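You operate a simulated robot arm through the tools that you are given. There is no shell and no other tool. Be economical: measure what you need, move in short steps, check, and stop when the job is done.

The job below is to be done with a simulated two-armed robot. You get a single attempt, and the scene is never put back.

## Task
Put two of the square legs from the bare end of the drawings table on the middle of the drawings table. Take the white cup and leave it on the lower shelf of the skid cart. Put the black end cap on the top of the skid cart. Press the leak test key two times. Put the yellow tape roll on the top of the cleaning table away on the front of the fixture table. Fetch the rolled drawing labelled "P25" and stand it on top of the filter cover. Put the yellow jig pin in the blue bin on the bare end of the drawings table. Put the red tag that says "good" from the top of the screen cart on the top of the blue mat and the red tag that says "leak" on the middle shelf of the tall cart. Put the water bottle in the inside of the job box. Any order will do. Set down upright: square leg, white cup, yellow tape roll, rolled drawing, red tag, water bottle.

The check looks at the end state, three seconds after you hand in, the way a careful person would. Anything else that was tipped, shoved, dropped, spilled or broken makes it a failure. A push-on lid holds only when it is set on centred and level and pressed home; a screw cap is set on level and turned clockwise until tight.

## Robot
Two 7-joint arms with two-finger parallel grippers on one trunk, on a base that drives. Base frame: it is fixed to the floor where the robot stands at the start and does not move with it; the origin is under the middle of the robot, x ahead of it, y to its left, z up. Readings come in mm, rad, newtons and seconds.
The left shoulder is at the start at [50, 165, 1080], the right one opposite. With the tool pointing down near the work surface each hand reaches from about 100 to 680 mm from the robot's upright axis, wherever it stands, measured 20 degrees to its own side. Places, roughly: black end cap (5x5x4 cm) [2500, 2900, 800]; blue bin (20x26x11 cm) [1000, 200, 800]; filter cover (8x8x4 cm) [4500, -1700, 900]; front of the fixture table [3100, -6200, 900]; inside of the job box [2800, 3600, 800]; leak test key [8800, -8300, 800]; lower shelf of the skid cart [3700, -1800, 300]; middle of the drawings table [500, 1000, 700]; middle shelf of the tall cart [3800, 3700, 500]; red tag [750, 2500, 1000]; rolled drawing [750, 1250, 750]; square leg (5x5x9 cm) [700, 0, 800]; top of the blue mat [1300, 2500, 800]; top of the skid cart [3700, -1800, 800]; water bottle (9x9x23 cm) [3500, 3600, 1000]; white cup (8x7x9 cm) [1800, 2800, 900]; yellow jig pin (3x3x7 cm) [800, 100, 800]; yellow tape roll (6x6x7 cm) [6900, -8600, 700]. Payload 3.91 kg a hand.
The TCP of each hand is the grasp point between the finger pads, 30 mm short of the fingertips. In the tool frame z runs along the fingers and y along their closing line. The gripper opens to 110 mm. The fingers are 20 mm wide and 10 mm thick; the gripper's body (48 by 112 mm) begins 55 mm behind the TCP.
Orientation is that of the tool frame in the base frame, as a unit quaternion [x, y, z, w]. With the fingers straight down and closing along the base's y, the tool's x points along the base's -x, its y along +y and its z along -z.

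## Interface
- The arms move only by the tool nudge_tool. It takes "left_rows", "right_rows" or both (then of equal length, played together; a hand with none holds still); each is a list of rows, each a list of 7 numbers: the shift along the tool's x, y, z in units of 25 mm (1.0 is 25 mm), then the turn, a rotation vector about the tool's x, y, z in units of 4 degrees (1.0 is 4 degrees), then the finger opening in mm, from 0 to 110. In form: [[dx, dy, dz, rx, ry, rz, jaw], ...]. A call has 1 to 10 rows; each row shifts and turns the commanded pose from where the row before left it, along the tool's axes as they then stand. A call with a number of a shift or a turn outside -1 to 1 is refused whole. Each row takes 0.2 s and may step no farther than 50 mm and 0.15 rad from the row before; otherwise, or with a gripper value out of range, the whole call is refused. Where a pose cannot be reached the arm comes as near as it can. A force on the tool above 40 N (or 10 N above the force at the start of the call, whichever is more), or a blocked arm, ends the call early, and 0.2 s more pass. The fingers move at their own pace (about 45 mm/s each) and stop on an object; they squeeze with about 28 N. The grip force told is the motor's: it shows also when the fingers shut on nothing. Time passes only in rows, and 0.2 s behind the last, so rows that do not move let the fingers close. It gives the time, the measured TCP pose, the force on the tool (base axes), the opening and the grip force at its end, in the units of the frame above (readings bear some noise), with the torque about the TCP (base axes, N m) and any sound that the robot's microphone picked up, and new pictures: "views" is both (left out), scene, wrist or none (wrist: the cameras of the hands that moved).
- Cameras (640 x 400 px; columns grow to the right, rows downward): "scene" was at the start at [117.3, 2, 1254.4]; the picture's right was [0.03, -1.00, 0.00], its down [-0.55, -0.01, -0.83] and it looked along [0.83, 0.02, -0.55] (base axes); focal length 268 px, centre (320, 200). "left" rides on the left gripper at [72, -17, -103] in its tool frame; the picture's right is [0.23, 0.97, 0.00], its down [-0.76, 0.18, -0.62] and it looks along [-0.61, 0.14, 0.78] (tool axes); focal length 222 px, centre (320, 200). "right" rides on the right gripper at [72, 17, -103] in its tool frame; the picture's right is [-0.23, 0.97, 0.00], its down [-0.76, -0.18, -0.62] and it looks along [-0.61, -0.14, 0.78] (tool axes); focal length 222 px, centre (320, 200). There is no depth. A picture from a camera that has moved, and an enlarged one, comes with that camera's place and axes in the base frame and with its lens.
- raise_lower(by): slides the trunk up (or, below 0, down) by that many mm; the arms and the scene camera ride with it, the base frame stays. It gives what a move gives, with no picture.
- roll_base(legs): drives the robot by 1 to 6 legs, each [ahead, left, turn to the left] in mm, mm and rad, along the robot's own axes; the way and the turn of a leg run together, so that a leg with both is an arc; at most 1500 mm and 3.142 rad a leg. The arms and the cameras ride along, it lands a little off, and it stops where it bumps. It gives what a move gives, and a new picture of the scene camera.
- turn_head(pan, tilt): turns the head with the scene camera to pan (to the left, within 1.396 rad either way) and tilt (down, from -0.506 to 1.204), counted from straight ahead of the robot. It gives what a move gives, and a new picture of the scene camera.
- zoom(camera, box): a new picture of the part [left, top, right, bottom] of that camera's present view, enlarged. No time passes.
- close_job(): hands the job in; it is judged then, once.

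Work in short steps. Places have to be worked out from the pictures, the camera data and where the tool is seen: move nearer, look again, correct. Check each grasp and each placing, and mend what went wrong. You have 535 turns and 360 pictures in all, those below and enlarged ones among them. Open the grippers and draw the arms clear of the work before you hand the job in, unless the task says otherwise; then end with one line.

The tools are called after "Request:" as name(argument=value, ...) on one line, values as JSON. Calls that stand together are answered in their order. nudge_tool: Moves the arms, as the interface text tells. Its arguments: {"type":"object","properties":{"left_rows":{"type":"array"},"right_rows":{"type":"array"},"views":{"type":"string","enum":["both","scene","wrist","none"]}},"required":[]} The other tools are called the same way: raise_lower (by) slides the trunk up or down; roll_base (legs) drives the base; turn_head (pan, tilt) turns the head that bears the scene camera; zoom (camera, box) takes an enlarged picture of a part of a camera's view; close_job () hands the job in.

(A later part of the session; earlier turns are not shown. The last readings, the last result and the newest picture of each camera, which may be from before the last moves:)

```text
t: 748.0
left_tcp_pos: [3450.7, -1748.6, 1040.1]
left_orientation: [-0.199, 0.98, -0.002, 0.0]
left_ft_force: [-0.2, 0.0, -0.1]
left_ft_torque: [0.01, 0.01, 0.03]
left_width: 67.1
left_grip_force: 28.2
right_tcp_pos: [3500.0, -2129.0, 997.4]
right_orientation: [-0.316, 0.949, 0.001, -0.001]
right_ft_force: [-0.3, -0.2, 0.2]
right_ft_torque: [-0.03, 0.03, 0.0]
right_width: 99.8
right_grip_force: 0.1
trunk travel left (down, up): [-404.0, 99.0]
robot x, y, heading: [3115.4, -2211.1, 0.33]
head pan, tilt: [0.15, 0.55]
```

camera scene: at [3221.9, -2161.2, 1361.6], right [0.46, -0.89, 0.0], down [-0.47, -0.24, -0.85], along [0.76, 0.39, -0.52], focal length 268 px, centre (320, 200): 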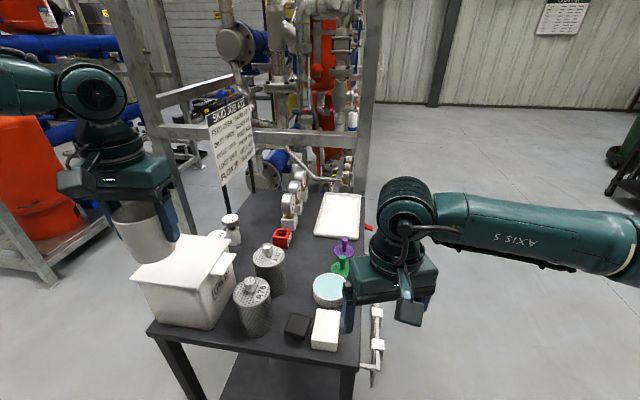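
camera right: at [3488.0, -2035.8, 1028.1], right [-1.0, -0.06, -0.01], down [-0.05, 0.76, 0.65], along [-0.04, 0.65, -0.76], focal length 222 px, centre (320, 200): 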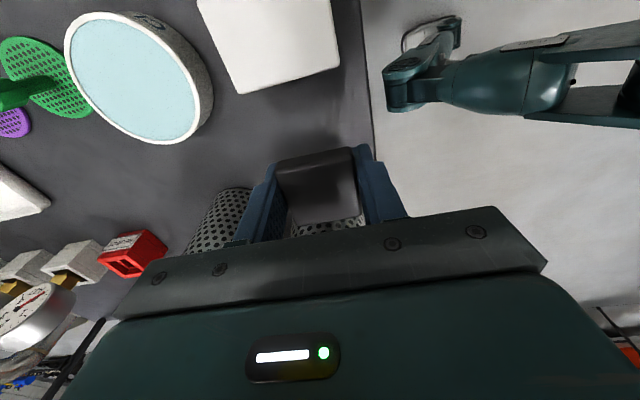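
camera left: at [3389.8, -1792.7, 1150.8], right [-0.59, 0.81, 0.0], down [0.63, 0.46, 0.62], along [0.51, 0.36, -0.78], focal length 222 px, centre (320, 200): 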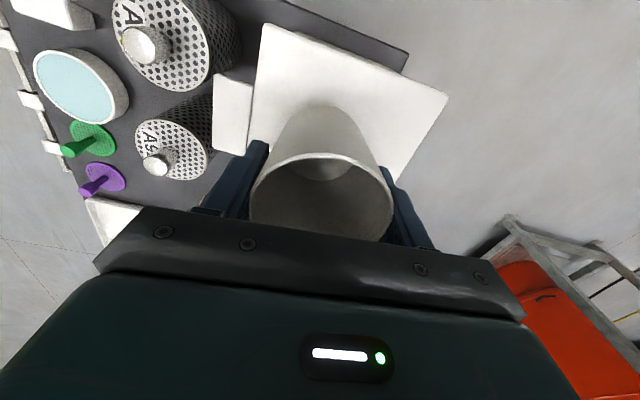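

Request:
nudge_tool(left_rows=[[0, 0, 0.12, 0, 0, 0, 50], [0, 0, 0.12, 0, 0, 0, 50], [0, 0, 0, 0, 0, 0, 50]], views="none")

Request:
nudge_tool(left_rows=[[0, 0, 0.1, 0, 0, 0, 50], [0, 0, 0, 0, 0, 0, 50]], views="none")

Request:
nudge_tool(left_rows=[[0, 0, 0.1, 0, 0, 0, 50], [0, 0, 0, 0, 0, 0, 50]], views="none")

```text
t: 748.8
left_tcp_pos: [3448.0, -1748.8, 1035.3]
left_orientation: [-0.199, 0.98, -0.001, 0.0]
left_ft_force: [0.2, -0.1, -0.4]
left_ft_torque: [0.03, -0.01, 0.03]
left_width: 67.3
left_grip_force: 28.1
right_tcp_pos: [3499.6, -2129.0, 997.1]
right_orientation: [-0.316, 0.949, 0.001, -0.003]
right_ft_force: [0.0, -0.8, 0.2]
right_ft_torque: [-0.03, -0.02, 0.01]
right_width: 100.0
right_grip_force: 0.1
trunk travel left (down, up): [-404.0, 99.0]
robot x, y, heading: [3117.5, -2212.3, 0.326]
head pan, tilt: [0.15, 0.55]
```

```text
t: 749.4
left_tcp_pos: [3449.7, -1750.0, 1033.9]
left_orientation: [-0.198, 0.98, -0.002, 0.002]
left_ft_force: [-0.8, 1.1, 7.3]
left_ft_torque: [0.03, -0.11, 0.0]
left_width: 67.3
left_grip_force: 27.4
right_tcp_pos: [3499.7, -2130.4, 997.7]
right_orientation: [-0.316, 0.949, 0.001, -0.001]
right_ft_force: [0.1, 0.5, 0.3]
right_ft_torque: [0.0, 0.02, 0.04]
right_width: 100.0
right_grip_force: 0.1
trunk travel left (down, up): [-404.0, 99.0]
robot x, y, heading: [3113.3, -2213.1, 0.322]
head pan, tilt: [0.15, 0.55]
```

```text
t: 750.0
left_tcp_pos: [3450.0, -1749.5, 1032.4]
left_orientation: [-0.199, 0.98, -0.001, 0.004]
left_ft_force: [0.2, 3.6, 21.6]
left_ft_torque: [0.03, 0.01, 0.02]
left_width: 67.4
left_grip_force: 27.7
right_tcp_pos: [3498.5, -2128.7, 996.7]
right_orientation: [-0.315, 0.949, 0.001, -0.001]
right_ft_force: [0.2, 1.2, 0.2]
right_ft_torque: [0.02, 0.01, 0.02]
right_width: 99.9
right_grip_force: 0.0
trunk travel left (down, up): [-404.0, 99.0]
robot x, y, heading: [3114.3, -2208.4, 0.326]
head pan, tilt: [0.15, 0.55]
```

Cup rests on the lid (force central). I release, withdraw the left hand upward and back, and raise the right hand.

Request:
nudge_tool(left_rows=[[0, 0, -0.03, 0, 0, 0, 75], [0, 0, 0, 0, 0, 0, 90], [0, 0, 0, 0, 0, 0, 105], [0, 0, -1, 0, 0, 0, 105], [0, 0, -1, 0, 0, 0, 105], [0, 0, -1, 0, 0, 0, 105], [0, 0, -1, 0, 0, 0, 105], [0, 0, -1, 0, 0, 0, 105], [1, 0.5, 0, 0, 0, 0, 105], [1, 0.5, 0, 0, 0, 0, 105]], right_rows=[[0, 0, 0, 0, 0, 0, 105], [0, 0, 0, 0, 0, 0, 105], [0, 0, 0, 0, 0, 0, 105], [0, 0, 0, 0, 0, 0, 105], [0, 0, -1, 0, 0, 0, 105], [0, 0, -1, 0, 0, 0, 105], [0, 0, -1, 0, 0, 0, 105], [0, 0, -1, 0, 0, 0, 105], [0, 0, -1, 0, 0, 0, 105], [0, 0, 0, 0, 0, 0, 105]], views="none")

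Request:
nudge_tool(left_rows=[[1, 0.8, 0, 0, 0, 0, 105], [1, 0.8, 0, 0, 0, 0, 105], [1, 0.8, 0, 0, 0, 0, 105], [1, 0.8, 0, 0, 0, 0, 105], [1, 0.8, 0, 0, 0, 0, 105]], views="none")

Request:
roll_base(legs=[[0, 170, 0]])

```text
t: 752.2
left_tcp_pos: [3392.7, -1744.0, 1154.6]
left_orientation: [-0.199, 0.98, -0.001, 0.001]
left_ft_force: [-0.4, -0.3, -0.4]
left_ft_torque: [-0.02, 0.01, 0.01]
left_width: 105.0
left_grip_force: 0.1
right_tcp_pos: [3500.6, -2130.0, 1122.7]
right_orientation: [-0.316, 0.949, 0.001, -0.001]
right_ft_force: [-0.4, -0.4, -0.9]
right_ft_torque: [0.03, -0.01, 0.02]
right_width: 105.1
right_grip_force: 0.1
trunk travel left (down, up): [-404.0, 99.0]
robot x, y, heading: [3114.3, -2210.9, 0.33]
head pan, tilt: [0.15, 0.55]
```

```text
t: 753.4
left_tcp_pos: [3238.0, -1704.4, 1155.8]
left_orientation: [-0.198, 0.98, 0.0, 0.0]
left_ft_force: [-0.5, -1.3, 0.3]
left_ft_torque: [0.03, -0.07, -0.01]
left_width: 105.1
left_grip_force: 0.0
right_tcp_pos: [3498.5, -2131.0, 1124.8]
right_orientation: [-0.316, 0.949, 0.002, -0.001]
right_ft_force: [-1.1, 0.1, -0.3]
right_ft_torque: [0.02, -0.04, 0.01]
right_width: 105.2
right_grip_force: 0.2
trunk travel left (down, up): [-404.0, 99.0]
robot x, y, heading: [3113.4, -2213.4, 0.326]
head pan, tilt: [0.15, 0.55]
```

```text
t: 755.5
left_tcp_pos: [3183.9, -1541.3, 1154.8]
left_orientation: [-0.198, 0.98, -0.002, 0.001]
left_ft_force: [-0.4, -0.7, 0.3]
left_ft_torque: [0.0, -0.03, 0.0]
left_width: 105.3
left_grip_force: 0.0
right_tcp_pos: [3447.8, -1968.3, 1121.7]
right_orientation: [-0.317, 0.948, 0.001, -0.003]
right_ft_force: [0.6, 0.2, 0.4]
right_ft_torque: [-0.02, -0.02, 0.0]
right_width: 105.1
right_grip_force: 0.0
trunk travel left (down, up): [-404.0, 99.0]
robot x, y, heading: [3061.1, -2051.7, 0.325]
head pan, tilt: [0.15, 0.55]
camera scene: at [3167.0, -2001.0, 1361.7], right [0.46, -0.89, 0.0], down [-0.46, -0.24, -0.85], along [0.76, 0.39, -0.52], focal length 268 px, centre (320, 200)
```

scene: 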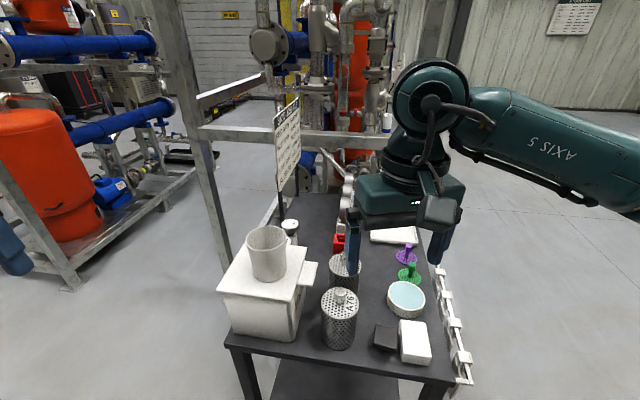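

The cup stands on the lid. The right hand moves over it.

Request:
nudge_tool(right_rows=[[-0.66, 0.86, 0, 0, 0, 0, 108], [-0.66, 0.86, 0, 0, 0, 0, 108], [-0.66, 0.86, 0, 0, 0, 0, 108], [-0.66, 0.86, 0, 0, 0, 0, 108], [-0.66, 0.86, 0, 0, 0, 0, 108], [-0.66, 0.86, 0, 0, 0, 0, 108], [-0.66, 0.86, 0, 0, 0, 0, 108], [-0.66, 0.86, 0, 0, 0, 0, 108]], views="wrist")

```text
t: 757.3
left_tcp_pos: [3184.3, -1540.4, 1153.8]
left_orientation: [-0.199, 0.98, -0.001, 0.0]
left_ft_force: [0.5, -0.5, -0.8]
left_ft_torque: [-0.02, 0.01, 0.03]
left_width: 105.0
left_grip_force: 0.1
right_tcp_pos: [3450.1, -1749.9, 1120.8]
right_orientation: [-0.317, 0.949, 0.001, -0.002]
right_ft_force: [0.8, -0.1, 0.2]
right_ft_torque: [0.03, 0.01, 0.02]
right_width: 107.8
right_grip_force: 0.0
trunk travel left (down, up): [-404.0, 99.0]
robot x, y, heading: [3061.3, -2051.6, 0.318]
head pan, tilt: [0.15, 0.55]
camera right: at [3381.2, -1779.2, 1225.4], right [-0.4, 0.91, 0.0], down [0.72, 0.32, 0.62], along [0.57, 0.25, -0.78], focal length 222 px, centre (320, 200)
```

right: 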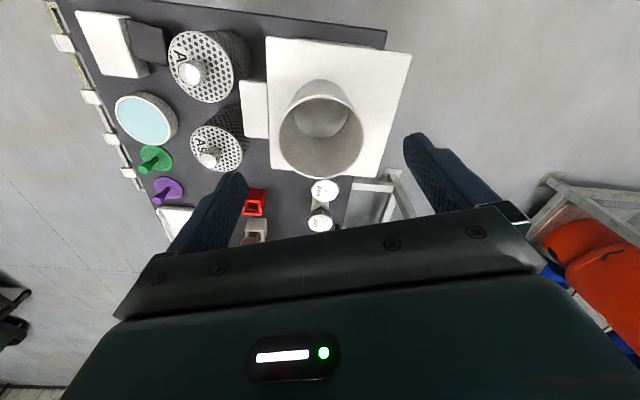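

Rim centre is within 5 mm of the TCP. I descend and close.

Request:
nudge_tool(right_rows=[[0.18, 0, 1, 0, 0, 0, 108], [0, 0, 1, 0, 0, 0, 108], [0, 0, 1, 0, 0, 0, 108], [0, 0, 0.5, 0, 0, 0, 108], [0, 0, 0, 0, 0, 0, 50], [0, 0, 0, 0, 0, 0, 50], [0, 0, 0, 0, 0, 0, 50], [0, 0, -1, 0, 0, 0, 50], [0, 0, -1, 0, 0, 0, 50], [0, 0, -1, 0, 0, 0, 50]], views="wrist")

```text
t: 759.5
left_tcp_pos: [3183.8, -1542.6, 1155.4]
left_orientation: [-0.199, 0.98, -0.001, 0.0]
left_ft_force: [0.0, 0.3, 0.1]
left_ft_torque: [0.0, 0.01, 0.01]
left_width: 105.1
left_grip_force: 0.1
right_tcp_pos: [3445.8, -1754.2, 1109.4]
right_orientation: [-0.316, 0.949, 0.002, -0.003]
right_ft_force: [0.8, 0.0, -0.2]
right_ft_torque: [0.01, 0.0, -0.01]
right_width: 68.9
right_grip_force: 28.3
trunk travel left (down, up): [-404.0, 99.0]
robot x, y, heading: [3058.6, -2047.8, 0.328]
head pan, tilt: [0.15, 0.55]
camera right: at [3376.9, -1783.8, 1213.2], right [-0.4, 0.91, 0.0], down [0.72, 0.32, 0.62], along [0.57, 0.25, -0.78], focal length 222 px, centre (320, 200)
```

right: 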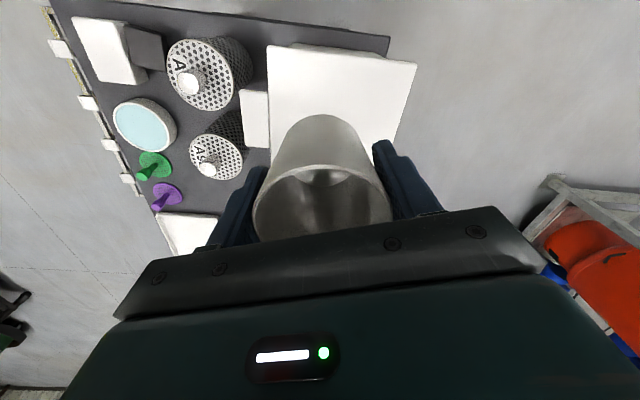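

Cup now in the right hand. I back out, strafe left so the arm will enter nearly straight, and lower the trunk.

Request:
roll_base(legs=[[-260, 0, 0], [0, 140, 0]])

Request:
raise_lower(by=-400)

Request:
nudge_tool(right_rows=[[0, -1, 0.5, 0, 0, 0, 50], [0, -1, 0.5, 0, 0, 0, 50], [0, -1, 0.5, 0, 0, 0, 50], [0, -1, 0.5, 0, 0, 0, 50], [0, -1, 0.5, 0, 0, 0, 50], [0, -1, 0.5, 0, 0, 0, 50], [0, -1, 0.5, 0, 0, 0, 50], [0, -1, 0.5, 0, 0, 0, 50], [0, -1, 0.5, 0, 0, 0, 50], [0, -0.7, 0.5, 0, 0, 0, 50]], views="none")

Request:
nudge_tool(right_rows=[[0, 0, 0.8, 0, 0, 0, 50], [0, 0, 0.8, 0, 0, 0, 50], [0, 0, 0.8, 0, 0, 0, 50], [0, 0, 0.8, 0, 0, 0, 50], [0, 0, 0.8, 0, 0, 0, 50], [0, 0, 0.8, 0, 0, 0, 50], [0, 0, 0.8, 0, 0, 0, 50]], views="scene")

```text
t: 762.8
left_tcp_pos: [2895.4, -1493.3, 1154.7]
left_orientation: [-0.2, 0.98, -0.001, 0.0]
left_ft_force: [-0.2, 0.0, 0.1]
left_ft_torque: [-0.03, -0.01, -0.03]
left_width: 104.9
left_grip_force: 0.1
right_tcp_pos: [3156.4, -1704.2, 1109.7]
right_orientation: [-0.318, 0.948, 0.0, -0.003]
right_ft_force: [-0.1, -0.6, 0.0]
right_ft_torque: [-0.02, 0.04, 0.03]
right_width: 68.7
right_grip_force: 28.0
trunk travel left (down, up): [-404.0, 99.0]
robot x, y, heading: [2771.7, -2003.4, 0.327]
head pan, tilt: [0.15, 0.55]
camera scene: at [2877.5, -1951.9, 1361.6], right [0.46, -0.89, 0.0], down [-0.46, -0.24, -0.85], along [0.76, 0.39, -0.52], focal length 268 px, centre (320, 200)
```

scene: 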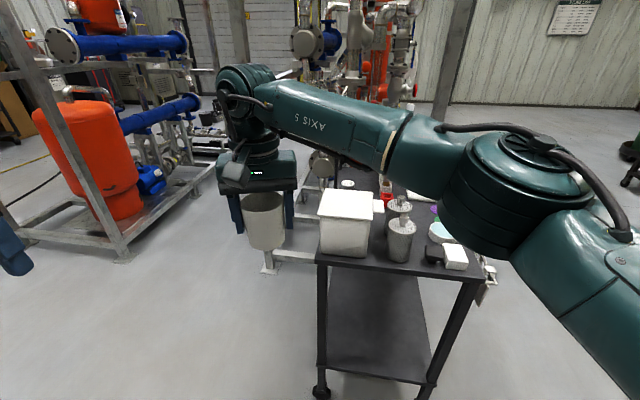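

```text
t: 766.7
left_tcp_pos: [2895.8, -1492.6, 755.8]
left_orientation: [-0.2, 0.98, -0.002, 0.0]
left_ft_force: [-0.2, 0.5, 0.1]
left_ft_torque: [0.02, -0.01, 0.04]
left_width: 105.1
left_grip_force: 0.1
right_tcp_pos: [3156.4, -1705.6, 710.6]
right_orientation: [-0.317, 0.949, 0.002, -0.002]
right_ft_force: [-0.7, 0.6, 0.0]
right_ft_torque: [0.0, 0.0, 0.01]
right_width: 69.0
right_grip_force: 28.2
trunk travel left (down, up): [-4.0, 499.0]
robot x, y, heading: [2770.6, -1999.9, 0.324]
head pan, tilt: [0.15, 0.55]
```

```text
t: 768.9
left_tcp_pos: [2894.7, -1493.4, 755.4]
left_orientation: [-0.2, 0.98, -0.001, 0.001]
left_ft_force: [0.0, 0.0, 0.8]
left_ft_torque: [0.0, 0.02, 0.01]
left_width: 105.1
left_grip_force: 0.1
right_tcp_pos: [3300.9, -1900.8, 583.6]
right_orientation: [-0.318, 0.948, 0.001, -0.002]
right_ft_force: [-1.1, -0.3, -0.3]
right_ft_torque: [-0.01, 0.01, -0.02]
right_width: 68.6
right_grip_force: 27.5
trunk travel left (down, up): [-4.0, 499.0]
robot x, y, heading: [2772.5, -2003.6, 0.332]
head pan, tilt: [0.15, 0.55]
```

```text
t: 770.5
left_tcp_pos: [2894.8, -1492.2, 754.9]
left_orientation: [-0.201, 0.98, -0.002, 0.001]
left_ft_force: [0.8, 0.2, -0.7]
left_ft_torque: [-0.02, -0.01, 0.0]
left_width: 104.9
left_grip_force: 0.0
right_tcp_pos: [3300.9, -1898.8, 443.6]
right_orientation: [-0.318, 0.948, 0.002, -0.002]
right_ft_force: [0.4, 0.0, -0.3]
right_ft_torque: [0.03, -0.04, 0.05]
right_width: 68.8
right_grip_force: 27.7
trunk travel left (down, up): [-4.0, 499.0]
robot x, y, heading: [2769.9, -2002.8, 0.324]
head pan, tilt: [0.15, 0.55]
camera scene: at [2877.6, -1952.3, 961.7], right [0.46, -0.89, 0.0], down [-0.46, -0.24, -0.85], along [0.76, 0.39, -0.52], focal length 268 px, centre (320, 200)
```

scene: 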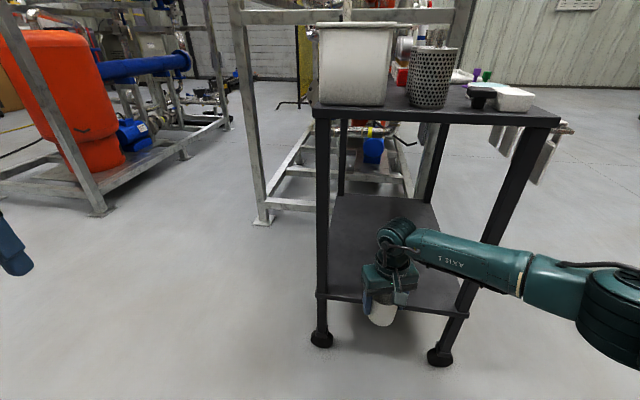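

The hand is lined up between the front legs with the forearm coming in from behind-right. I drive 165 mm forward over the shelf.

Request:
roll_base(legs=[[165, 0, 0]])

Request:
nudge_tool(right_rows=[[0, 0, 0.7, 0, 0, 0, 50], [0, 0, 0.7, 0, 0, 0, 50], [0, 0, 0.7, 0, 0, 0, 50], [0, 0, 0, 0, 0, 0, 50]], views="wrist")

```text
t: 771.9
left_tcp_pos: [3048.0, -1438.9, 754.8]
left_orientation: [-0.2, 0.98, -0.002, 0.001]
left_ft_force: [0.1, 0.1, -0.2]
left_ft_torque: [0.02, 0.0, 0.0]
left_width: 105.0
left_grip_force: 0.0
right_tcp_pos: [3454.7, -1846.2, 443.1]
right_orientation: [-0.317, 0.948, 0.001, -0.002]
right_ft_force: [0.9, 0.3, -0.1]
right_ft_torque: [-0.02, 0.01, 0.0]
right_width: 68.9
right_grip_force: 27.8
trunk travel left (down, up): [-4.0, 499.0]
robot x, y, heading: [2923.3, -1951.8, 0.326]
head pan, tilt: [0.15, 0.55]
camera scene: at [3031.8, -1899.8, 961.7], right [0.46, -0.89, 0.0], down [-0.46, -0.24, -0.85], along [0.76, 0.39, -0.52], focal length 268 px, centre (320, 200)
```

scene: 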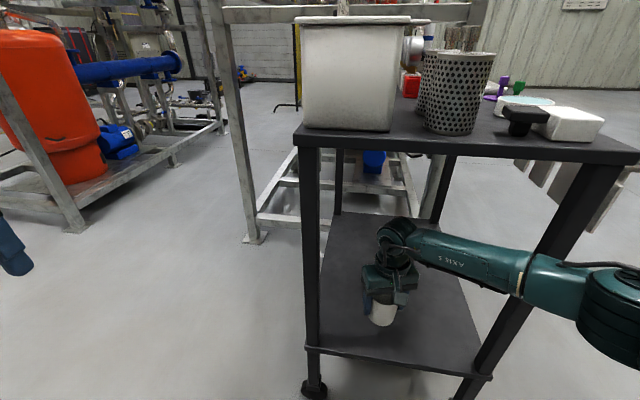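

```text
t: 772.9
left_tcp_pos: [3048.9, -1440.7, 755.1]
left_orientation: [-0.2, 0.98, -0.001, 0.0]
left_ft_force: [-0.2, 0.4, -0.3]
left_ft_torque: [-0.03, -0.01, 0.0]
left_width: 104.9
left_grip_force: 0.1
right_tcp_pos: [3454.9, -1846.8, 390.7]
right_orientation: [-0.318, 0.948, 0.001, -0.003]
right_ft_force: [-0.1, -0.1, 0.4]
right_ft_torque: [0.0, -0.02, 0.02]
right_width: 68.6
right_grip_force: 28.0
trunk travel left (down, up): [-4.0, 499.0]
robot x, y, heading: [2925.1, -1946.0, 0.325]
head pan, tilt: [0.15, 0.55]
camera right: at [3386.4, -1874.8, 494.2], right [-0.41, 0.91, 0.0], down [0.72, 0.32, 0.62], along [0.57, 0.25, -0.78], focal length 222 px, centre (320, 200)
```

right: 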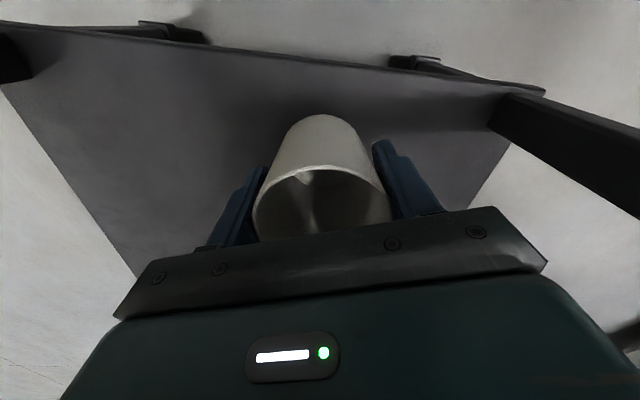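

Well inside the shelf edge. I lower to contact in small steps.

Request:
nudge_tool(right_rows=[[0, 0, 0.5, 0, 0, 0, 50], [0, 0, 0.4, 0, 0, 0, 50], [0, 0, 0, 0, 0, 0, 50]], views="none")

Request:
nudge_tool(right_rows=[[0, 0, 0.12, 0, 0, 0, 50], [0, 0, 0.12, 0, 0, 0, 50], [0, 0, 0, 0, 0, 0, 50]], views="none")

Request:
nudge_tool(right_rows=[[0, 0, 0.1, 0, 0, 0, 50], [0, 0, 0, 0, 0, 0, 50]], views="none")

```text
t: 773.7
left_tcp_pos: [3049.1, -1440.3, 755.3]
left_orientation: [-0.2, 0.98, -0.001, 0.001]
left_ft_force: [-0.6, -0.1, -0.3]
left_ft_torque: [0.0, 0.02, 0.04]
left_width: 105.4
left_grip_force: 0.0
right_tcp_pos: [3454.4, -1845.1, 369.2]
right_orientation: [-0.317, 0.948, 0.0, -0.003]
right_ft_force: [-0.1, -0.2, -0.6]
right_ft_torque: [0.01, 0.0, -0.02]
right_width: 68.9
right_grip_force: 28.3
trunk travel left (down, up): [-4.0, 499.0]
robot x, y, heading: [2921.4, -1949.2, 0.33]
head pan, tilt: [0.15, 0.55]
```

```text
t: 774.5
left_tcp_pos: [3049.0, -1439.5, 753.7]
left_orientation: [-0.2, 0.98, -0.003, 0.001]
left_ft_force: [0.0, -0.1, 1.1]
left_ft_torque: [-0.01, 0.0, -0.02]
left_width: 105.2
left_grip_force: 0.1
right_tcp_pos: [3454.1, -1845.6, 362.5]
right_orientation: [-0.318, 0.948, 0.001, -0.002]
right_ft_force: [0.1, 0.3, -0.3]
right_ft_torque: [0.02, 0.03, 0.01]
right_width: 68.8
right_grip_force: 28.0
trunk travel left (down, up): [-4.0, 499.0]
robot x, y, heading: [2924.7, -1950.4, 0.328]
head pan, tilt: [0.15, 0.55]
```

```text
t: 775.1
left_tcp_pos: [3048.6, -1440.3, 754.3]
left_orientation: [-0.2, 0.98, -0.002, 0.0]
left_ft_force: [-0.7, -0.5, 0.1]
left_ft_torque: [0.0, 0.01, -0.01]
left_width: 105.1
left_grip_force: 0.0
right_tcp_pos: [3454.0, -1845.0, 359.2]
right_orientation: [-0.317, 0.948, 0.001, -0.002]
right_ft_force: [0.2, -0.5, 0.2]
right_ft_torque: [0.02, 0.0, 0.01]
right_width: 68.7
right_grip_force: 28.4
trunk travel left (down, up): [-4.0, 499.0]
robot x, y, heading: [2922.7, -1952.2, 0.331]
head pan, tilt: [0.15, 0.55]
```

Request:
nudge_tool(right_rows=[[0, 0, 0.1, 0, 0, 0, 50], [0, 0, 0.1, 0, 0, 0, 50], [0, 0, 0, 0, 0, 0, 50]], views="none")

Request:
nudge_tool(right_rows=[[0, 0, 0.1, 0, 0, 0, 50], [0, 0, 0, 0, 0, 0, 50]], views="none")

Request:
nudge_tool(right_rows=[[0, 0, 0.1, 0, 0, 0, 50], [0, 0, 0, 0, 0, 0, 50]], views="none")

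```text
t: 775.9
left_tcp_pos: [3049.4, -1440.6, 754.4]
left_orientation: [-0.199, 0.98, -0.001, 0.0]
left_ft_force: [0.2, 0.0, -0.5]
left_ft_torque: [0.0, -0.02, -0.01]
left_width: 105.1
left_grip_force: 0.0
right_tcp_pos: [3454.6, -1846.2, 355.9]
right_orientation: [-0.317, 0.948, 0.001, -0.002]
right_ft_force: [-1.3, -0.4, 1.8]
right_ft_torque: [-0.07, -0.01, -0.03]
right_width: 68.8
right_grip_force: 28.0
trunk travel left (down, up): [-4.0, 499.0]
robot x, y, heading: [2926.1, -1951.4, 0.325]
head pan, tilt: [0.15, 0.55]
```

```text
t: 776.5
left_tcp_pos: [3048.5, -1439.2, 756.8]
left_orientation: [-0.199, 0.98, -0.001, 0.001]
left_ft_force: [0.7, -0.9, 0.1]
left_ft_torque: [-0.02, 0.0, -0.01]
left_width: 105.3
left_grip_force: 0.1
right_tcp_pos: [3454.5, -1845.4, 355.6]
right_orientation: [-0.317, 0.948, 0.001, -0.001]
right_ft_force: [-2.7, -2.0, 16.9]
right_ft_torque: [-0.26, 0.12, 0.01]
right_width: 68.8
right_grip_force: 27.8
trunk travel left (down, up): [-4.0, 499.0]
robot x, y, heading: [2925.5, -1951.6, 0.328]
head pan, tilt: [0.15, 0.55]
```

```text
t: 777.1
left_tcp_pos: [3047.9, -1440.5, 755.7]
left_orientation: [-0.2, 0.98, -0.001, 0.002]
left_ft_force: [-0.1, 0.0, 0.3]
left_ft_torque: [-0.02, 0.03, -0.02]
left_width: 104.9
left_grip_force: 0.0
right_tcp_pos: [3455.6, -1844.1, 353.0]
right_orientation: [-0.317, 0.948, 0.003, 0.001]
right_ft_force: [1.1, 0.2, 21.7]
right_ft_torque: [0.1, -0.18, 0.03]
right_width: 68.6
right_grip_force: 28.3
trunk travel left (down, up): [-4.0, 499.0]
robot x, y, heading: [2926.5, -1951.0, 0.324]
head pan, tilt: [0.15, 0.55]
```

Cup is on the lower shelf. I release, rise 95 mm and back straight out.

Request:
nudge_tool(right_rows=[[0, 0, -0.05, 0, 0, 0, 75], [0, 0, 0, 0, 0, 0, 90], [0, 0, 0, 0, 0, 0, 106], [0, 0, -0.7, 0, 0, 0, 106], [0, 0, -1, 0, 0, 0, 106], [0, 0, -1, 0, 0, 0, 106], [0, 0, -1, 0, 0, 0, 106]], views="wrist")

Request:
roll_base(legs=[[-350, 0, 0]])

```text
t: 778.7
left_tcp_pos: [3049.7, -1440.8, 755.2]
left_orientation: [-0.2, 0.98, -0.001, 0.0]
left_ft_force: [0.2, -0.4, 0.6]
left_ft_torque: [-0.02, 0.01, -0.04]
left_width: 105.3
left_grip_force: 0.0
right_tcp_pos: [3453.4, -1844.6, 444.6]
right_orientation: [-0.317, 0.948, 0.001, -0.002]
right_ft_force: [-0.1, -0.6, 0.3]
right_ft_torque: [-0.01, 0.02, -0.01]
right_width: 106.1
right_grip_force: 0.1
trunk travel left (down, up): [-4.0, 499.0]
robot x, y, heading: [2923.2, -1949.6, 0.327]
head pan, tilt: [0.15, 0.55]
camera right: at [3385.6, -1874.6, 547.0], right [-0.4, 0.91, 0.0], down [0.72, 0.32, 0.62], along [0.57, 0.25, -0.78], focal length 222 px, centre (320, 200)
```

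right: 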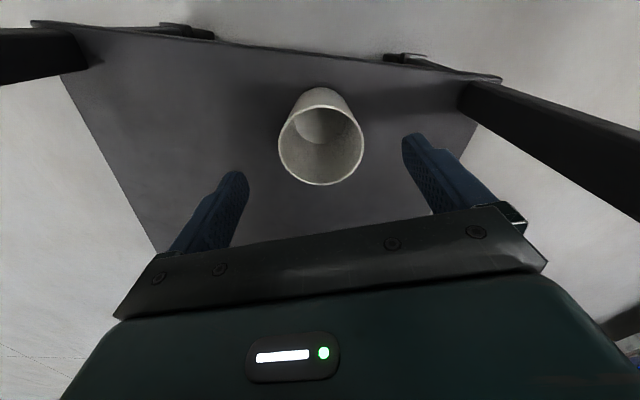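

```text
t: 781.0
left_tcp_pos: [2720.0, -1552.3, 755.2]
left_orientation: [-0.2, 0.98, -0.001, 0.0]
left_ft_force: [-0.4, 0.4, 0.2]
left_ft_torque: [0.02, -0.02, -0.01]
left_width: 105.2
left_grip_force: 0.0
right_tcp_pos: [3124.5, -1958.2, 443.7]
right_orientation: [-0.317, 0.948, 0.002, -0.002]
right_ft_force: [-0.6, 0.5, 0.5]
right_ft_torque: [0.02, 0.0, -0.01]
right_width: 105.9
right_grip_force: 0.1
trunk travel left (down, up): [-4.0, 499.0]
robot x, y, heading: [2592.5, -2061.7, 0.33]
head pan, tilt: [0.15, 0.55]
camera scene: at [2702.4, -2011.8, 961.7], right [0.46, -0.89, 0.0], down [-0.46, -0.24, -0.85], along [0.76, 0.39, -0.52], focal length 268 px, centre (320, 200)
```

scene: 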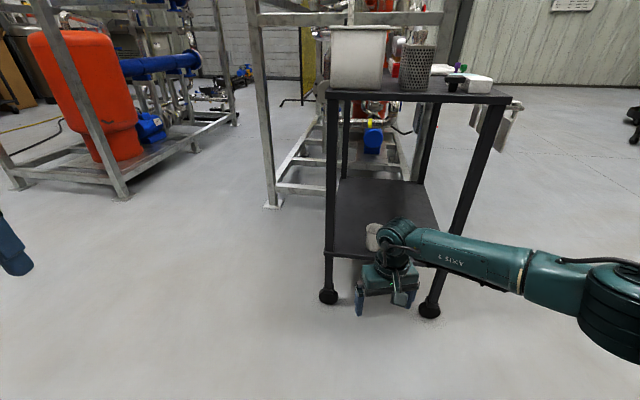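

The cup stands on the lower shelf. I raise the trunk, tuck the right arm, then turn and drive south, shifting to the lane between the yellow-legged table and the pillar.

Request:
raise_lower(by=395)

Request:
nudge_tool(right_rows=[[1, 0, -1, 0, 0, 0, 60], [1, 0, -1, 0, 0, 0, 60], [1, 0, -1, 0, 0, 0, 60], [1, 0, -1, 0, 0, 0, 60], [1, 0, -1, 0, 0, 0, 60], [1, 0, -1, 0, 0, 0, 60], [0, 0, -1, 0, 0, 0, 60], [0, 0, -1, 0, 0, 0, 60], [0, 0, -1, 0, 0, 0, 60]], views="none")

Request:
roll_base(legs=[[0, 0, -1.571], [0, 600, 0], [1500, 0, 0], [1000, 0, 0]])

```text
t: 784.7
left_tcp_pos: [2719.3, -1551.0, 1149.7]
left_orientation: [-0.201, 0.98, -0.003, 0.001]
left_ft_force: [0.7, 0.0, 1.0]
left_ft_torque: [0.02, 0.0, -0.04]
left_width: 105.2
left_grip_force: 0.3
right_tcp_pos: [3126.5, -1956.8, 838.7]
right_orientation: [-0.318, 0.948, 0.001, -0.003]
right_ft_force: [-1.4, 0.1, 0.3]
right_ft_torque: [-0.02, 0.0, -0.02]
right_width: 105.8
right_grip_force: 0.1
trunk travel left (down, up): [-399.0, 104.0]
robot x, y, heading: [2596.1, -2065.5, 0.33]
head pan, tilt: [0.15, 0.55]
```

```text
t: 786.7
left_tcp_pos: [2720.4, -1551.7, 1149.3]
left_orientation: [-0.201, 0.98, -0.002, 0.0]
left_ft_force: [-0.7, 0.5, -0.9]
left_ft_torque: [0.0, 0.02, 0.01]
left_width: 105.2
left_grip_force: 0.0
right_tcp_pos: [3005.9, -2048.6, 1064.1]
right_orientation: [-0.318, 0.948, 0.001, -0.002]
right_ft_force: [-0.4, 0.4, 0.1]
right_ft_torque: [0.0, 0.01, -0.04]
right_width: 60.2
right_grip_force: 0.0
trunk travel left (down, up): [-399.0, 104.0]
robot x, y, heading: [2594.6, -2060.7, 0.329]
head pan, tilt: [0.15, 0.55]
```

```text
t: 795.4
left_tcp_pos: [3615.4, -2005.6, 1151.5]
left_orientation: [0.548, 0.837, 0.0, -0.001]
left_ft_force: [-0.1, -0.5, 0.3]
left_ft_torque: [0.02, -0.02, 0.02]
left_width: 105.1
left_grip_force: 0.0
right_tcp_pos: [3120.3, -2296.2, 1064.9]
right_orientation: [0.442, 0.897, 0.003, 0.001]
right_ft_force: [0.0, -0.8, -0.2]
right_ft_torque: [0.02, -0.02, 0.02]
right_width: 60.0
right_grip_force: 0.1
trunk travel left (down, up): [-399.0, 104.0]
robot x, y, heading: [3103.9, -1883.9, -1.234]
head pan, tilt: [0.15, 0.55]
stopped in leg 2: the robot was blocked; the commanded pose is now the measured one
camera scene: at [3153.5, -1994.2, 1356.7], right [-0.88, -0.47, 0.0], down [-0.24, 0.46, -0.85], along [0.4, -0.75, -0.52], focal length 268 px, centre (320, 200)
```

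scene: 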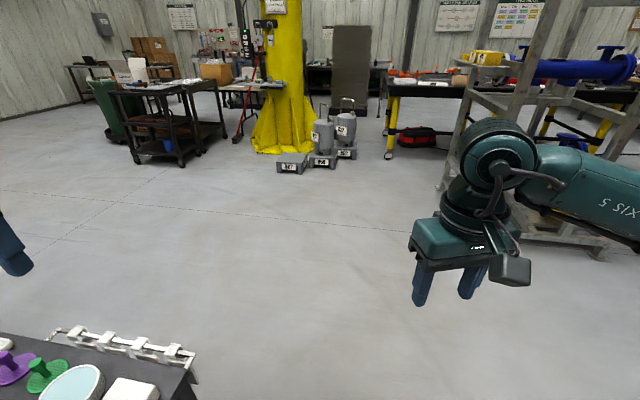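

I strafed into the cart's side by mistake. I move right 450 mm away and look back at the cart.

Request:
roll_base(legs=[[0, -450, 0]])

Request:
turn_head(pan=1.2, tilt=0.55)

```text
t: 799.9
left_tcp_pos: [3190.7, -2155.8, 1150.1]
left_orientation: [0.549, 0.836, -0.001, 0.0]
left_ft_force: [0.3, -0.5, -0.1]
left_ft_torque: [-0.02, 0.03, 0.02]
left_width: 105.3
left_grip_force: 0.0
right_tcp_pos: [2696.7, -2442.8, 1063.0]
right_orientation: [0.444, 0.896, 0.003, 0.0]
right_ft_force: [-0.4, 0.7, 0.7]
right_ft_torque: [0.01, -0.03, -0.03]
right_width: 60.1
right_grip_force: 0.1
trunk travel left (down, up): [-399.0, 104.0]
robot x, y, heading: [2682.4, -2033.2, -1.239]
head pan, tilt: [0.15, 0.55]
camera scene: at [2730.7, -2141.1, 1356.7], right [-0.89, -0.46, 0.0], down [-0.24, 0.46, -0.85], along [0.4, -0.76, -0.52], focal length 268 px, centre (320, 200)
```

scene: 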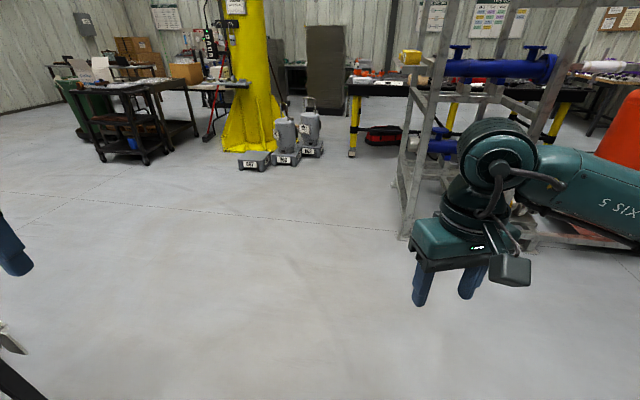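

```text
t: 801.2
left_tcp_pos: [3191.6, -2153.6, 1150.2]
left_orientation: [0.549, 0.836, 0.0, 0.0]
left_ft_force: [0.9, -0.3, 0.6]
left_ft_torque: [-0.01, 0.0, 0.02]
left_width: 105.2
left_grip_force: 0.1
right_tcp_pos: [2697.9, -2442.9, 1063.9]
right_orientation: [0.444, 0.896, 0.003, 0.0]
right_ft_force: [0.6, 1.3, -0.2]
right_ft_torque: [-0.02, 0.03, 0.02]
right_width: 59.9
right_grip_force: 0.1
trunk travel left (down, up): [-399.0, 104.0]
robot x, y, heading: [2679.9, -2033.8, -1.233]
head pan, tilt: [1.201, 0.55]
camera scene: at [2778.9, -2065.0, 1356.7], right [-0.04, -1.0, 0.0], down [-0.52, 0.02, -0.85], along [0.85, -0.03, -0.52], focal length 268 px, centre (320, 200)
```

scene: 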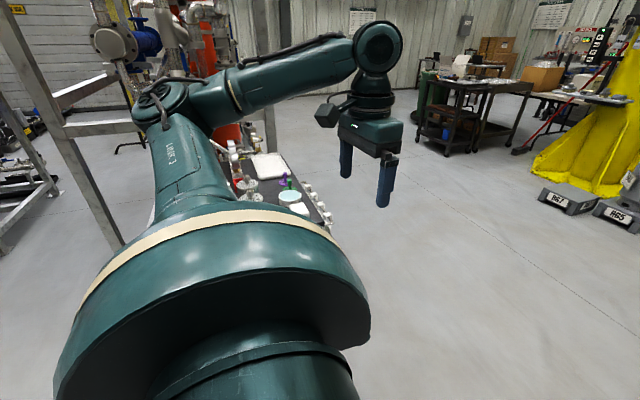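

Items on the cart are all upright. I go forward first, then shift left into the lane, and on.

Request:
roll_base(legs=[[0, 0, -0.012], [930, 0, 0], [0, 520, 0], [1500, 0, 0]])

Request:
turn_head(pan=0, tilt=0.25)

```text
t: 818.2
left_tcp_pos: [4446.6, -4328.8, 1149.5]
left_orientation: [0.557, 0.831, 0.0, -0.001]
left_ft_force: [0.4, -0.2, 0.1]
left_ft_torque: [0.01, -0.02, -0.01]
left_width: 105.2
left_grip_force: 0.1
right_tcp_pos: [3946.8, -4607.6, 1063.5]
right_orientation: [0.452, 0.892, 0.002, 0.0]
right_ft_force: [0.0, 0.7, -0.1]
right_ft_torque: [-0.02, 0.0, -0.03]
right_width: 59.8
right_grip_force: 0.0
trunk travel left (down, up): [-399.0, 104.0]
robot x, y, heading: [3938.8, -4199.5, -1.258]
head pan, tilt: [1.201, 0.55]
camera scene: at [4035.5, -4229.9, 1356.7], right [-0.05, -1.0, 0.0], down [-0.52, 0.03, -0.85], along [0.85, -0.05, -0.52], focal length 268 px, centre (320, 200)
```

scene: 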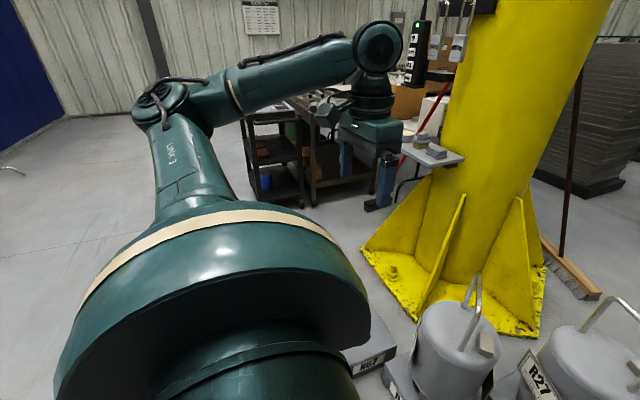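

```text
t: 819.6
left_tcp_pos: [4447.1, -4326.5, 1149.1]
left_orientation: [0.556, 0.831, 0.0, -0.001]
left_ft_force: [0.2, 0.0, 0.1]
left_ft_torque: [0.01, -0.03, 0.01]
left_width: 105.4
left_grip_force: 0.1
right_tcp_pos: [3946.7, -4607.7, 1062.9]
right_orientation: [0.451, 0.892, 0.003, 0.0]
right_ft_force: [-0.2, -0.3, -0.6]
right_ft_torque: [0.0, 0.04, 0.0]
right_width: 60.3
right_grip_force: 0.1
trunk travel left (down, up): [-399.0, 104.0]
robot x, y, heading: [3937.0, -4196.6, -1.251]
head pan, tilt: [0.0, 0.25]
camera scene: at [3974.8, -4313.6, 1384.3], right [-0.95, -0.31, 0.0], down [-0.08, 0.23, -0.97], along [0.3, -0.92, -0.25], focal length 268 px, centre (320, 200)
```

scene: 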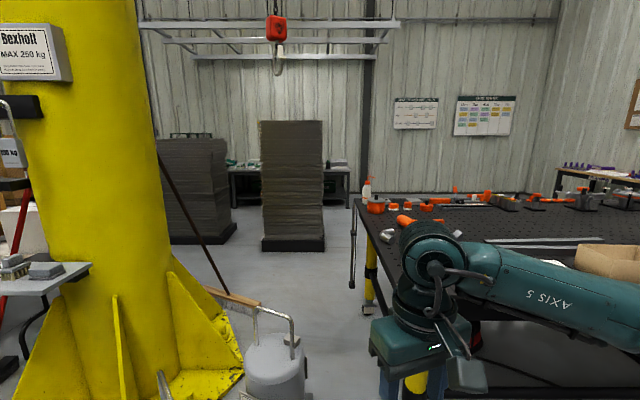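

The direct gap beside the fixture table is too narrow; the open floor is further left. I back 150 mm, turn left and drive 3.2 m along the open side.

Request:
roll_base(legs=[[-170, 0, 0], [0, 0, 1.571], [1500, 0, 0], [1500, 0, 0], [200, 0, 0], [0, 0, -1.571]])

```text
t: 844.0
left_tcp_pos: [7458.6, -3183.3, 1149.2]
left_orientation: [0.559, 0.829, 0.0, 0.0]
left_ft_force: [0.5, 0.3, -0.7]
left_ft_torque: [-0.04, -0.01, 0.01]
left_width: 104.9
left_grip_force: 0.1
right_tcp_pos: [6958.1, -3460.3, 1064.6]
right_orientation: [0.454, 0.891, 0.003, 0.001]
right_ft_force: [0.1, 0.0, -0.3]
right_ft_torque: [-0.01, 0.02, -0.02]
right_width: 60.1
right_grip_force: 0.1
trunk travel left (down, up): [-399.0, 104.0]
robot x, y, heading: [6953.5, -3048.1, -1.262]
head pan, tilt: [0.0, 0.25]
camera scene: at [6988.6, -3167.3, 1384.4], right [-0.95, -0.3, 0.0], down [-0.07, 0.24, -0.97], along [0.29, -0.92, -0.25], focal length 268 px, centre (320, 200)
```

scene: 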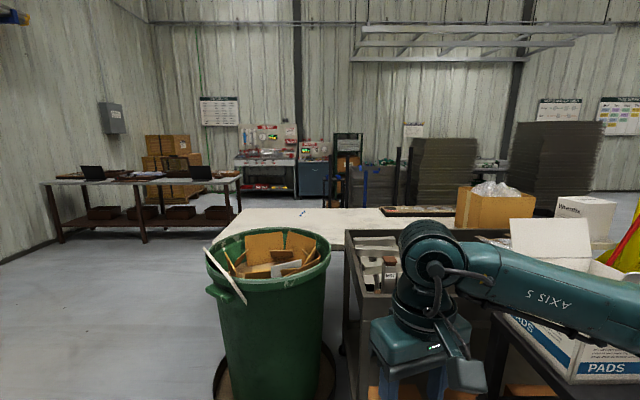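

The leak-test station is visible beyond. I go round the green bin on its left: strafe left 930 mm, forward 2.6 m, then back right.

Request:
roll_base(legs=[[0, 930, 0.014], [1500, 0, 0], [1100, 0, 0], [0, -800, 0]])

```text
t: 871.9
left_tcp_pos: [8406.5, -5605.8, 1149.9]
left_orientation: [0.554, 0.832, -0.001, 0.0]
left_ft_force: [0.0, 0.2, -0.5]
left_ft_torque: [0.06, -0.01, 0.0]
left_width: 105.2
left_grip_force: 0.0
right_tcp_pos: [7908.0, -5888.5, 1063.5]
right_orientation: [0.45, 0.893, 0.003, 0.001]
right_ft_force: [0.3, -0.6, 0.4]
right_ft_torque: [-0.01, 0.02, 0.01]
right_width: 60.1
right_grip_force: 0.0
trunk travel left (down, up): [-399.0, 104.0]
robot x, y, heading: [7896.3, -5478.6, -1.252]
head pan, tilt: [0.0, 0.25]
camera scene: at [7935.0, -5594.5, 1384.4], right [-0.95, -0.32, 0.0], down [-0.08, 0.23, -0.97], along [0.31, -0.92, -0.25], focal length 268 px, centre (320, 200)
```

scene: 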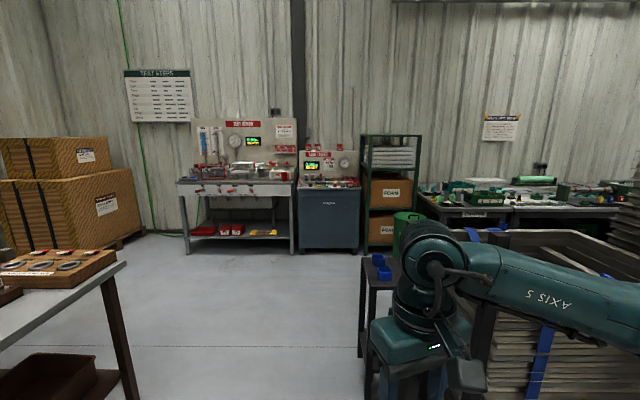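

The leak-test cabinet stands straight ahead. I zoom on it.

Request:
zoom(camera="scene", box=[180, 110, 380, 220])

```text
3.20 times, centred on (280, 165) of scene
camera zoom: at [7935.0, -5594.5, 1384.4], right [-0.95, -0.32, 0.0], down [-0.08, 0.23, -0.97], along [0.31, -0.92, -0.25], focal length 859 px, centre (448, 312)
```

zoom: 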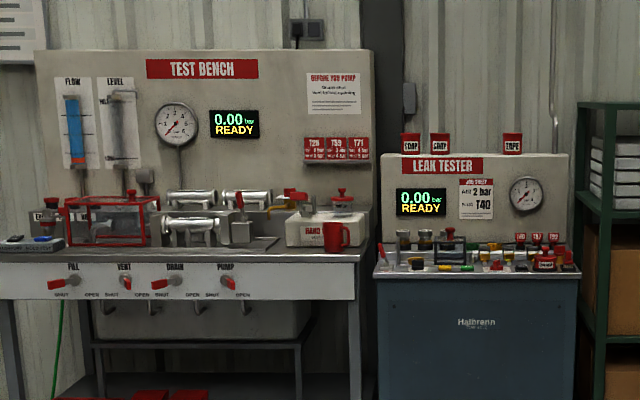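

I shift left to the lane's middle, drive 2 m forward, then shift back right in front of the leak tester.

Request:
roll_base(legs=[[0, 285, 0.004], [1500, 0, 0], [480, 0, 0], [0, -240, 0]])

Request:
turn_head(pan=-0.1, tilt=0.6)

Request:
zoom(camera="scene", box=[180, 80, 480, 280])

```text
t: 886.7
left_tcp_pos: [9040.0, -7476.0, 1148.5]
left_orientation: [0.563, 0.827, -0.001, -0.001]
left_ft_force: [-0.1, -0.5, 0.4]
left_ft_torque: [0.02, 0.01, -0.01]
left_width: 105.2
left_grip_force: 0.0
right_tcp_pos: [8535.9, -7747.8, 1063.9]
right_orientation: [0.458, 0.889, 0.003, 0.0]
right_ft_force: [-0.3, -0.3, 0.3]
right_ft_torque: [0.02, 0.01, 0.02]
right_width: 60.0
right_grip_force: 0.1
trunk travel left (down, up): [-399.0, 104.0]
robot x, y, heading: [8535.4, -7336.7, -1.271]
head pan, tilt: [0.0, 0.25]
camera scene: at [8567.6, -7455.8, 1384.4], right [-0.95, -0.3, 0.0], down [-0.07, 0.24, -0.97], along [0.29, -0.93, -0.25], focal length 268 px, centre (320, 200)
```

scene: 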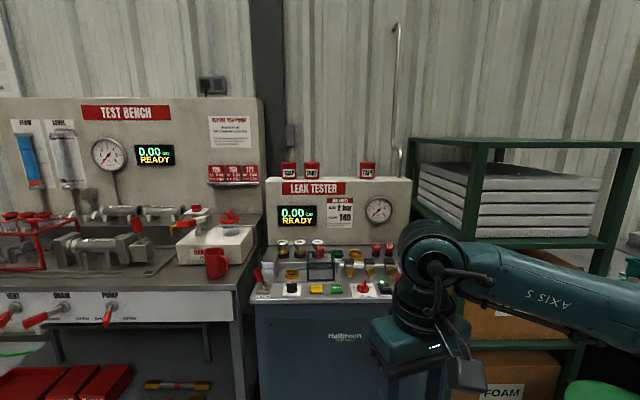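

```text
t: 887.5
left_tcp_pos: [9038.8, -7475.3, 1150.9]
left_orientation: [0.562, 0.827, -0.001, 0.0]
left_ft_force: [-0.5, 0.5, -0.6]
left_ft_torque: [0.01, 0.0, 0.01]
left_width: 104.8
left_grip_force: 0.1
right_tcp_pos: [8535.5, -7748.8, 1063.7]
right_orientation: [0.458, 0.889, 0.003, 0.0]
right_ft_force: [-0.4, -0.2, 0.4]
right_ft_torque: [-0.01, 0.01, 0.02]
right_width: 59.9
right_grip_force: 0.1
trunk travel left (down, up): [-399.0, 104.0]
robot x, y, heading: [8532.1, -7336.2, -1.271]
head pan, tilt: [-0.099, 0.6]
camera scene: at [8557.9, -7453.1, 1352.2], right [-0.98, -0.2, 0.0], down [-0.11, 0.55, -0.83], along [0.17, -0.81, -0.56], focal length 268 px, centre (320, 200)
```

scene: 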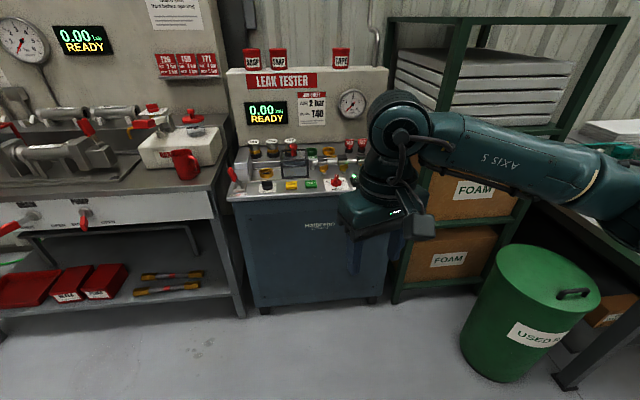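

```text
2.00 times, centred on (330, 180) of scene
camera zoom: at [8557.9, -7453.1, 1352.2], right [-0.98, -0.2, 0.0], down [-0.11, 0.55, -0.83], along [0.17, -0.81, -0.56], focal length 537 px, centre (300, 240)
```

zoom: 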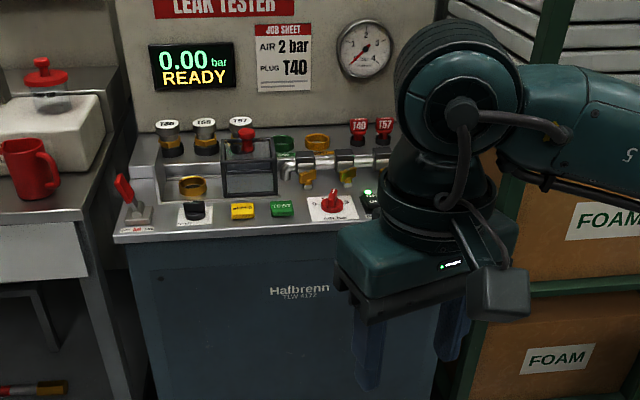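

Two rectangular keys, yellow and green, sit on the front row. I zoom in tightly to read them.

Request:
zoom(camera="scene", box=[270, 160, 330, 198])

```text
10.53 times, centred on (300, 179) of scene
camera zoom: at [8557.9, -7453.1, 1352.2], right [-0.98, -0.2, 0.0], down [-0.11, 0.55, -0.83], along [0.17, -0.81, -0.56], focal length 2825 px, centre (530, 421)
```

zoom: 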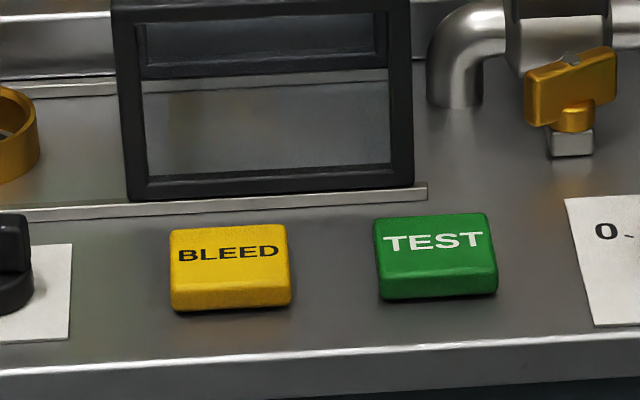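

The green TEST key on the leak tester is the one, at about (8765,-8280,845). I drive 440 mm closer, close the right fingers and look with the wrist camera.

Request:
roll_base(legs=[[440, 0, 0.02]])

Request:
nudge_tool(right_rows=[[0, 0, 0.8, 0, 0, 0.8, 0], [0, 0, 0.8, 0, 0, 0.8, 0], [0, 0, 0.8, 0, 0, 0.8, 0], [0, 0, 0, 0, 0, 0.8, 0], [0, 0, 0, 0, 0, 0.8, 0]], views="wrist")

```text
t: 890.2
left_tcp_pos: [9176.5, -7884.1, 1149.2]
left_orientation: [0.554, 0.833, 0.0, 0.0]
left_ft_force: [-0.7, -0.1, -0.4]
left_ft_torque: [0.02, 0.03, 0.03]
left_width: 105.2
left_grip_force: 0.0
right_tcp_pos: [8679.0, -8167.1, 1063.6]
right_orientation: [0.449, 0.894, 0.003, 0.0]
right_ft_force: [0.5, 0.0, 0.4]
right_ft_torque: [0.01, 0.0, 0.01]
right_width: 60.1
right_grip_force: 0.1
trunk travel left (down, up): [-399.0, 104.0]
robot x, y, heading: [8662.9, -7760.7, -1.247]
head pan, tilt: [-0.099, 0.6]
camera scene: at [8694.8, -7871.4, 1352.1], right [-0.98, -0.22, 0.0], down [-0.12, 0.55, -0.82], along [0.18, -0.8, -0.57], focal length 268 px, centre (320, 200)
```

scene: 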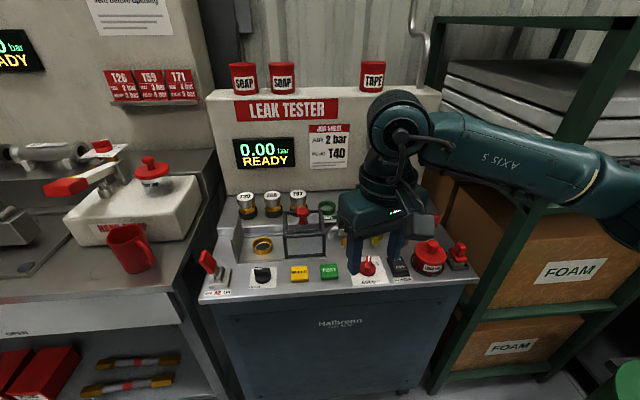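

```text
t: 891.4
left_tcp_pos: [9176.3, -7883.3, 1149.9]
left_orientation: [0.554, 0.832, -0.001, 0.0]
left_ft_force: [-0.1, 0.4, 0.2]
left_ft_torque: [0.02, 0.0, 0.0]
left_width: 104.9
left_grip_force: 0.1
right_tcp_pos: [8677.2, -8167.7, 1003.8]
right_orientation: [0.569, 0.822, 0.003, 0.0]
right_ft_force: [0.9, 0.0, 1.3]
right_ft_torque: [0.03, 0.02, 0.02]
right_width: 0.0
right_grip_force: 28.3
trunk travel left (down, up): [-399.0, 104.0]
robot x, y, heading: [8668.2, -7759.3, -1.254]
head pan, tilt: [-0.099, 0.6]
camera right: at [8667.6, -8092.3, 1107.2], right [0.99, 0.13, 0.0], down [0.1, -0.78, 0.62], along [0.08, -0.61, -0.78], focal length 222 px, centre (320, 200)
```

right: 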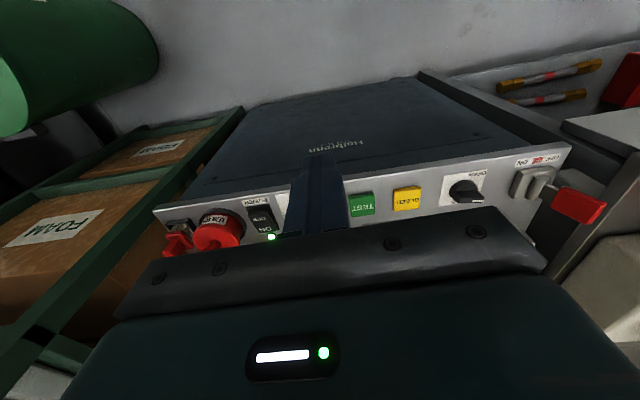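

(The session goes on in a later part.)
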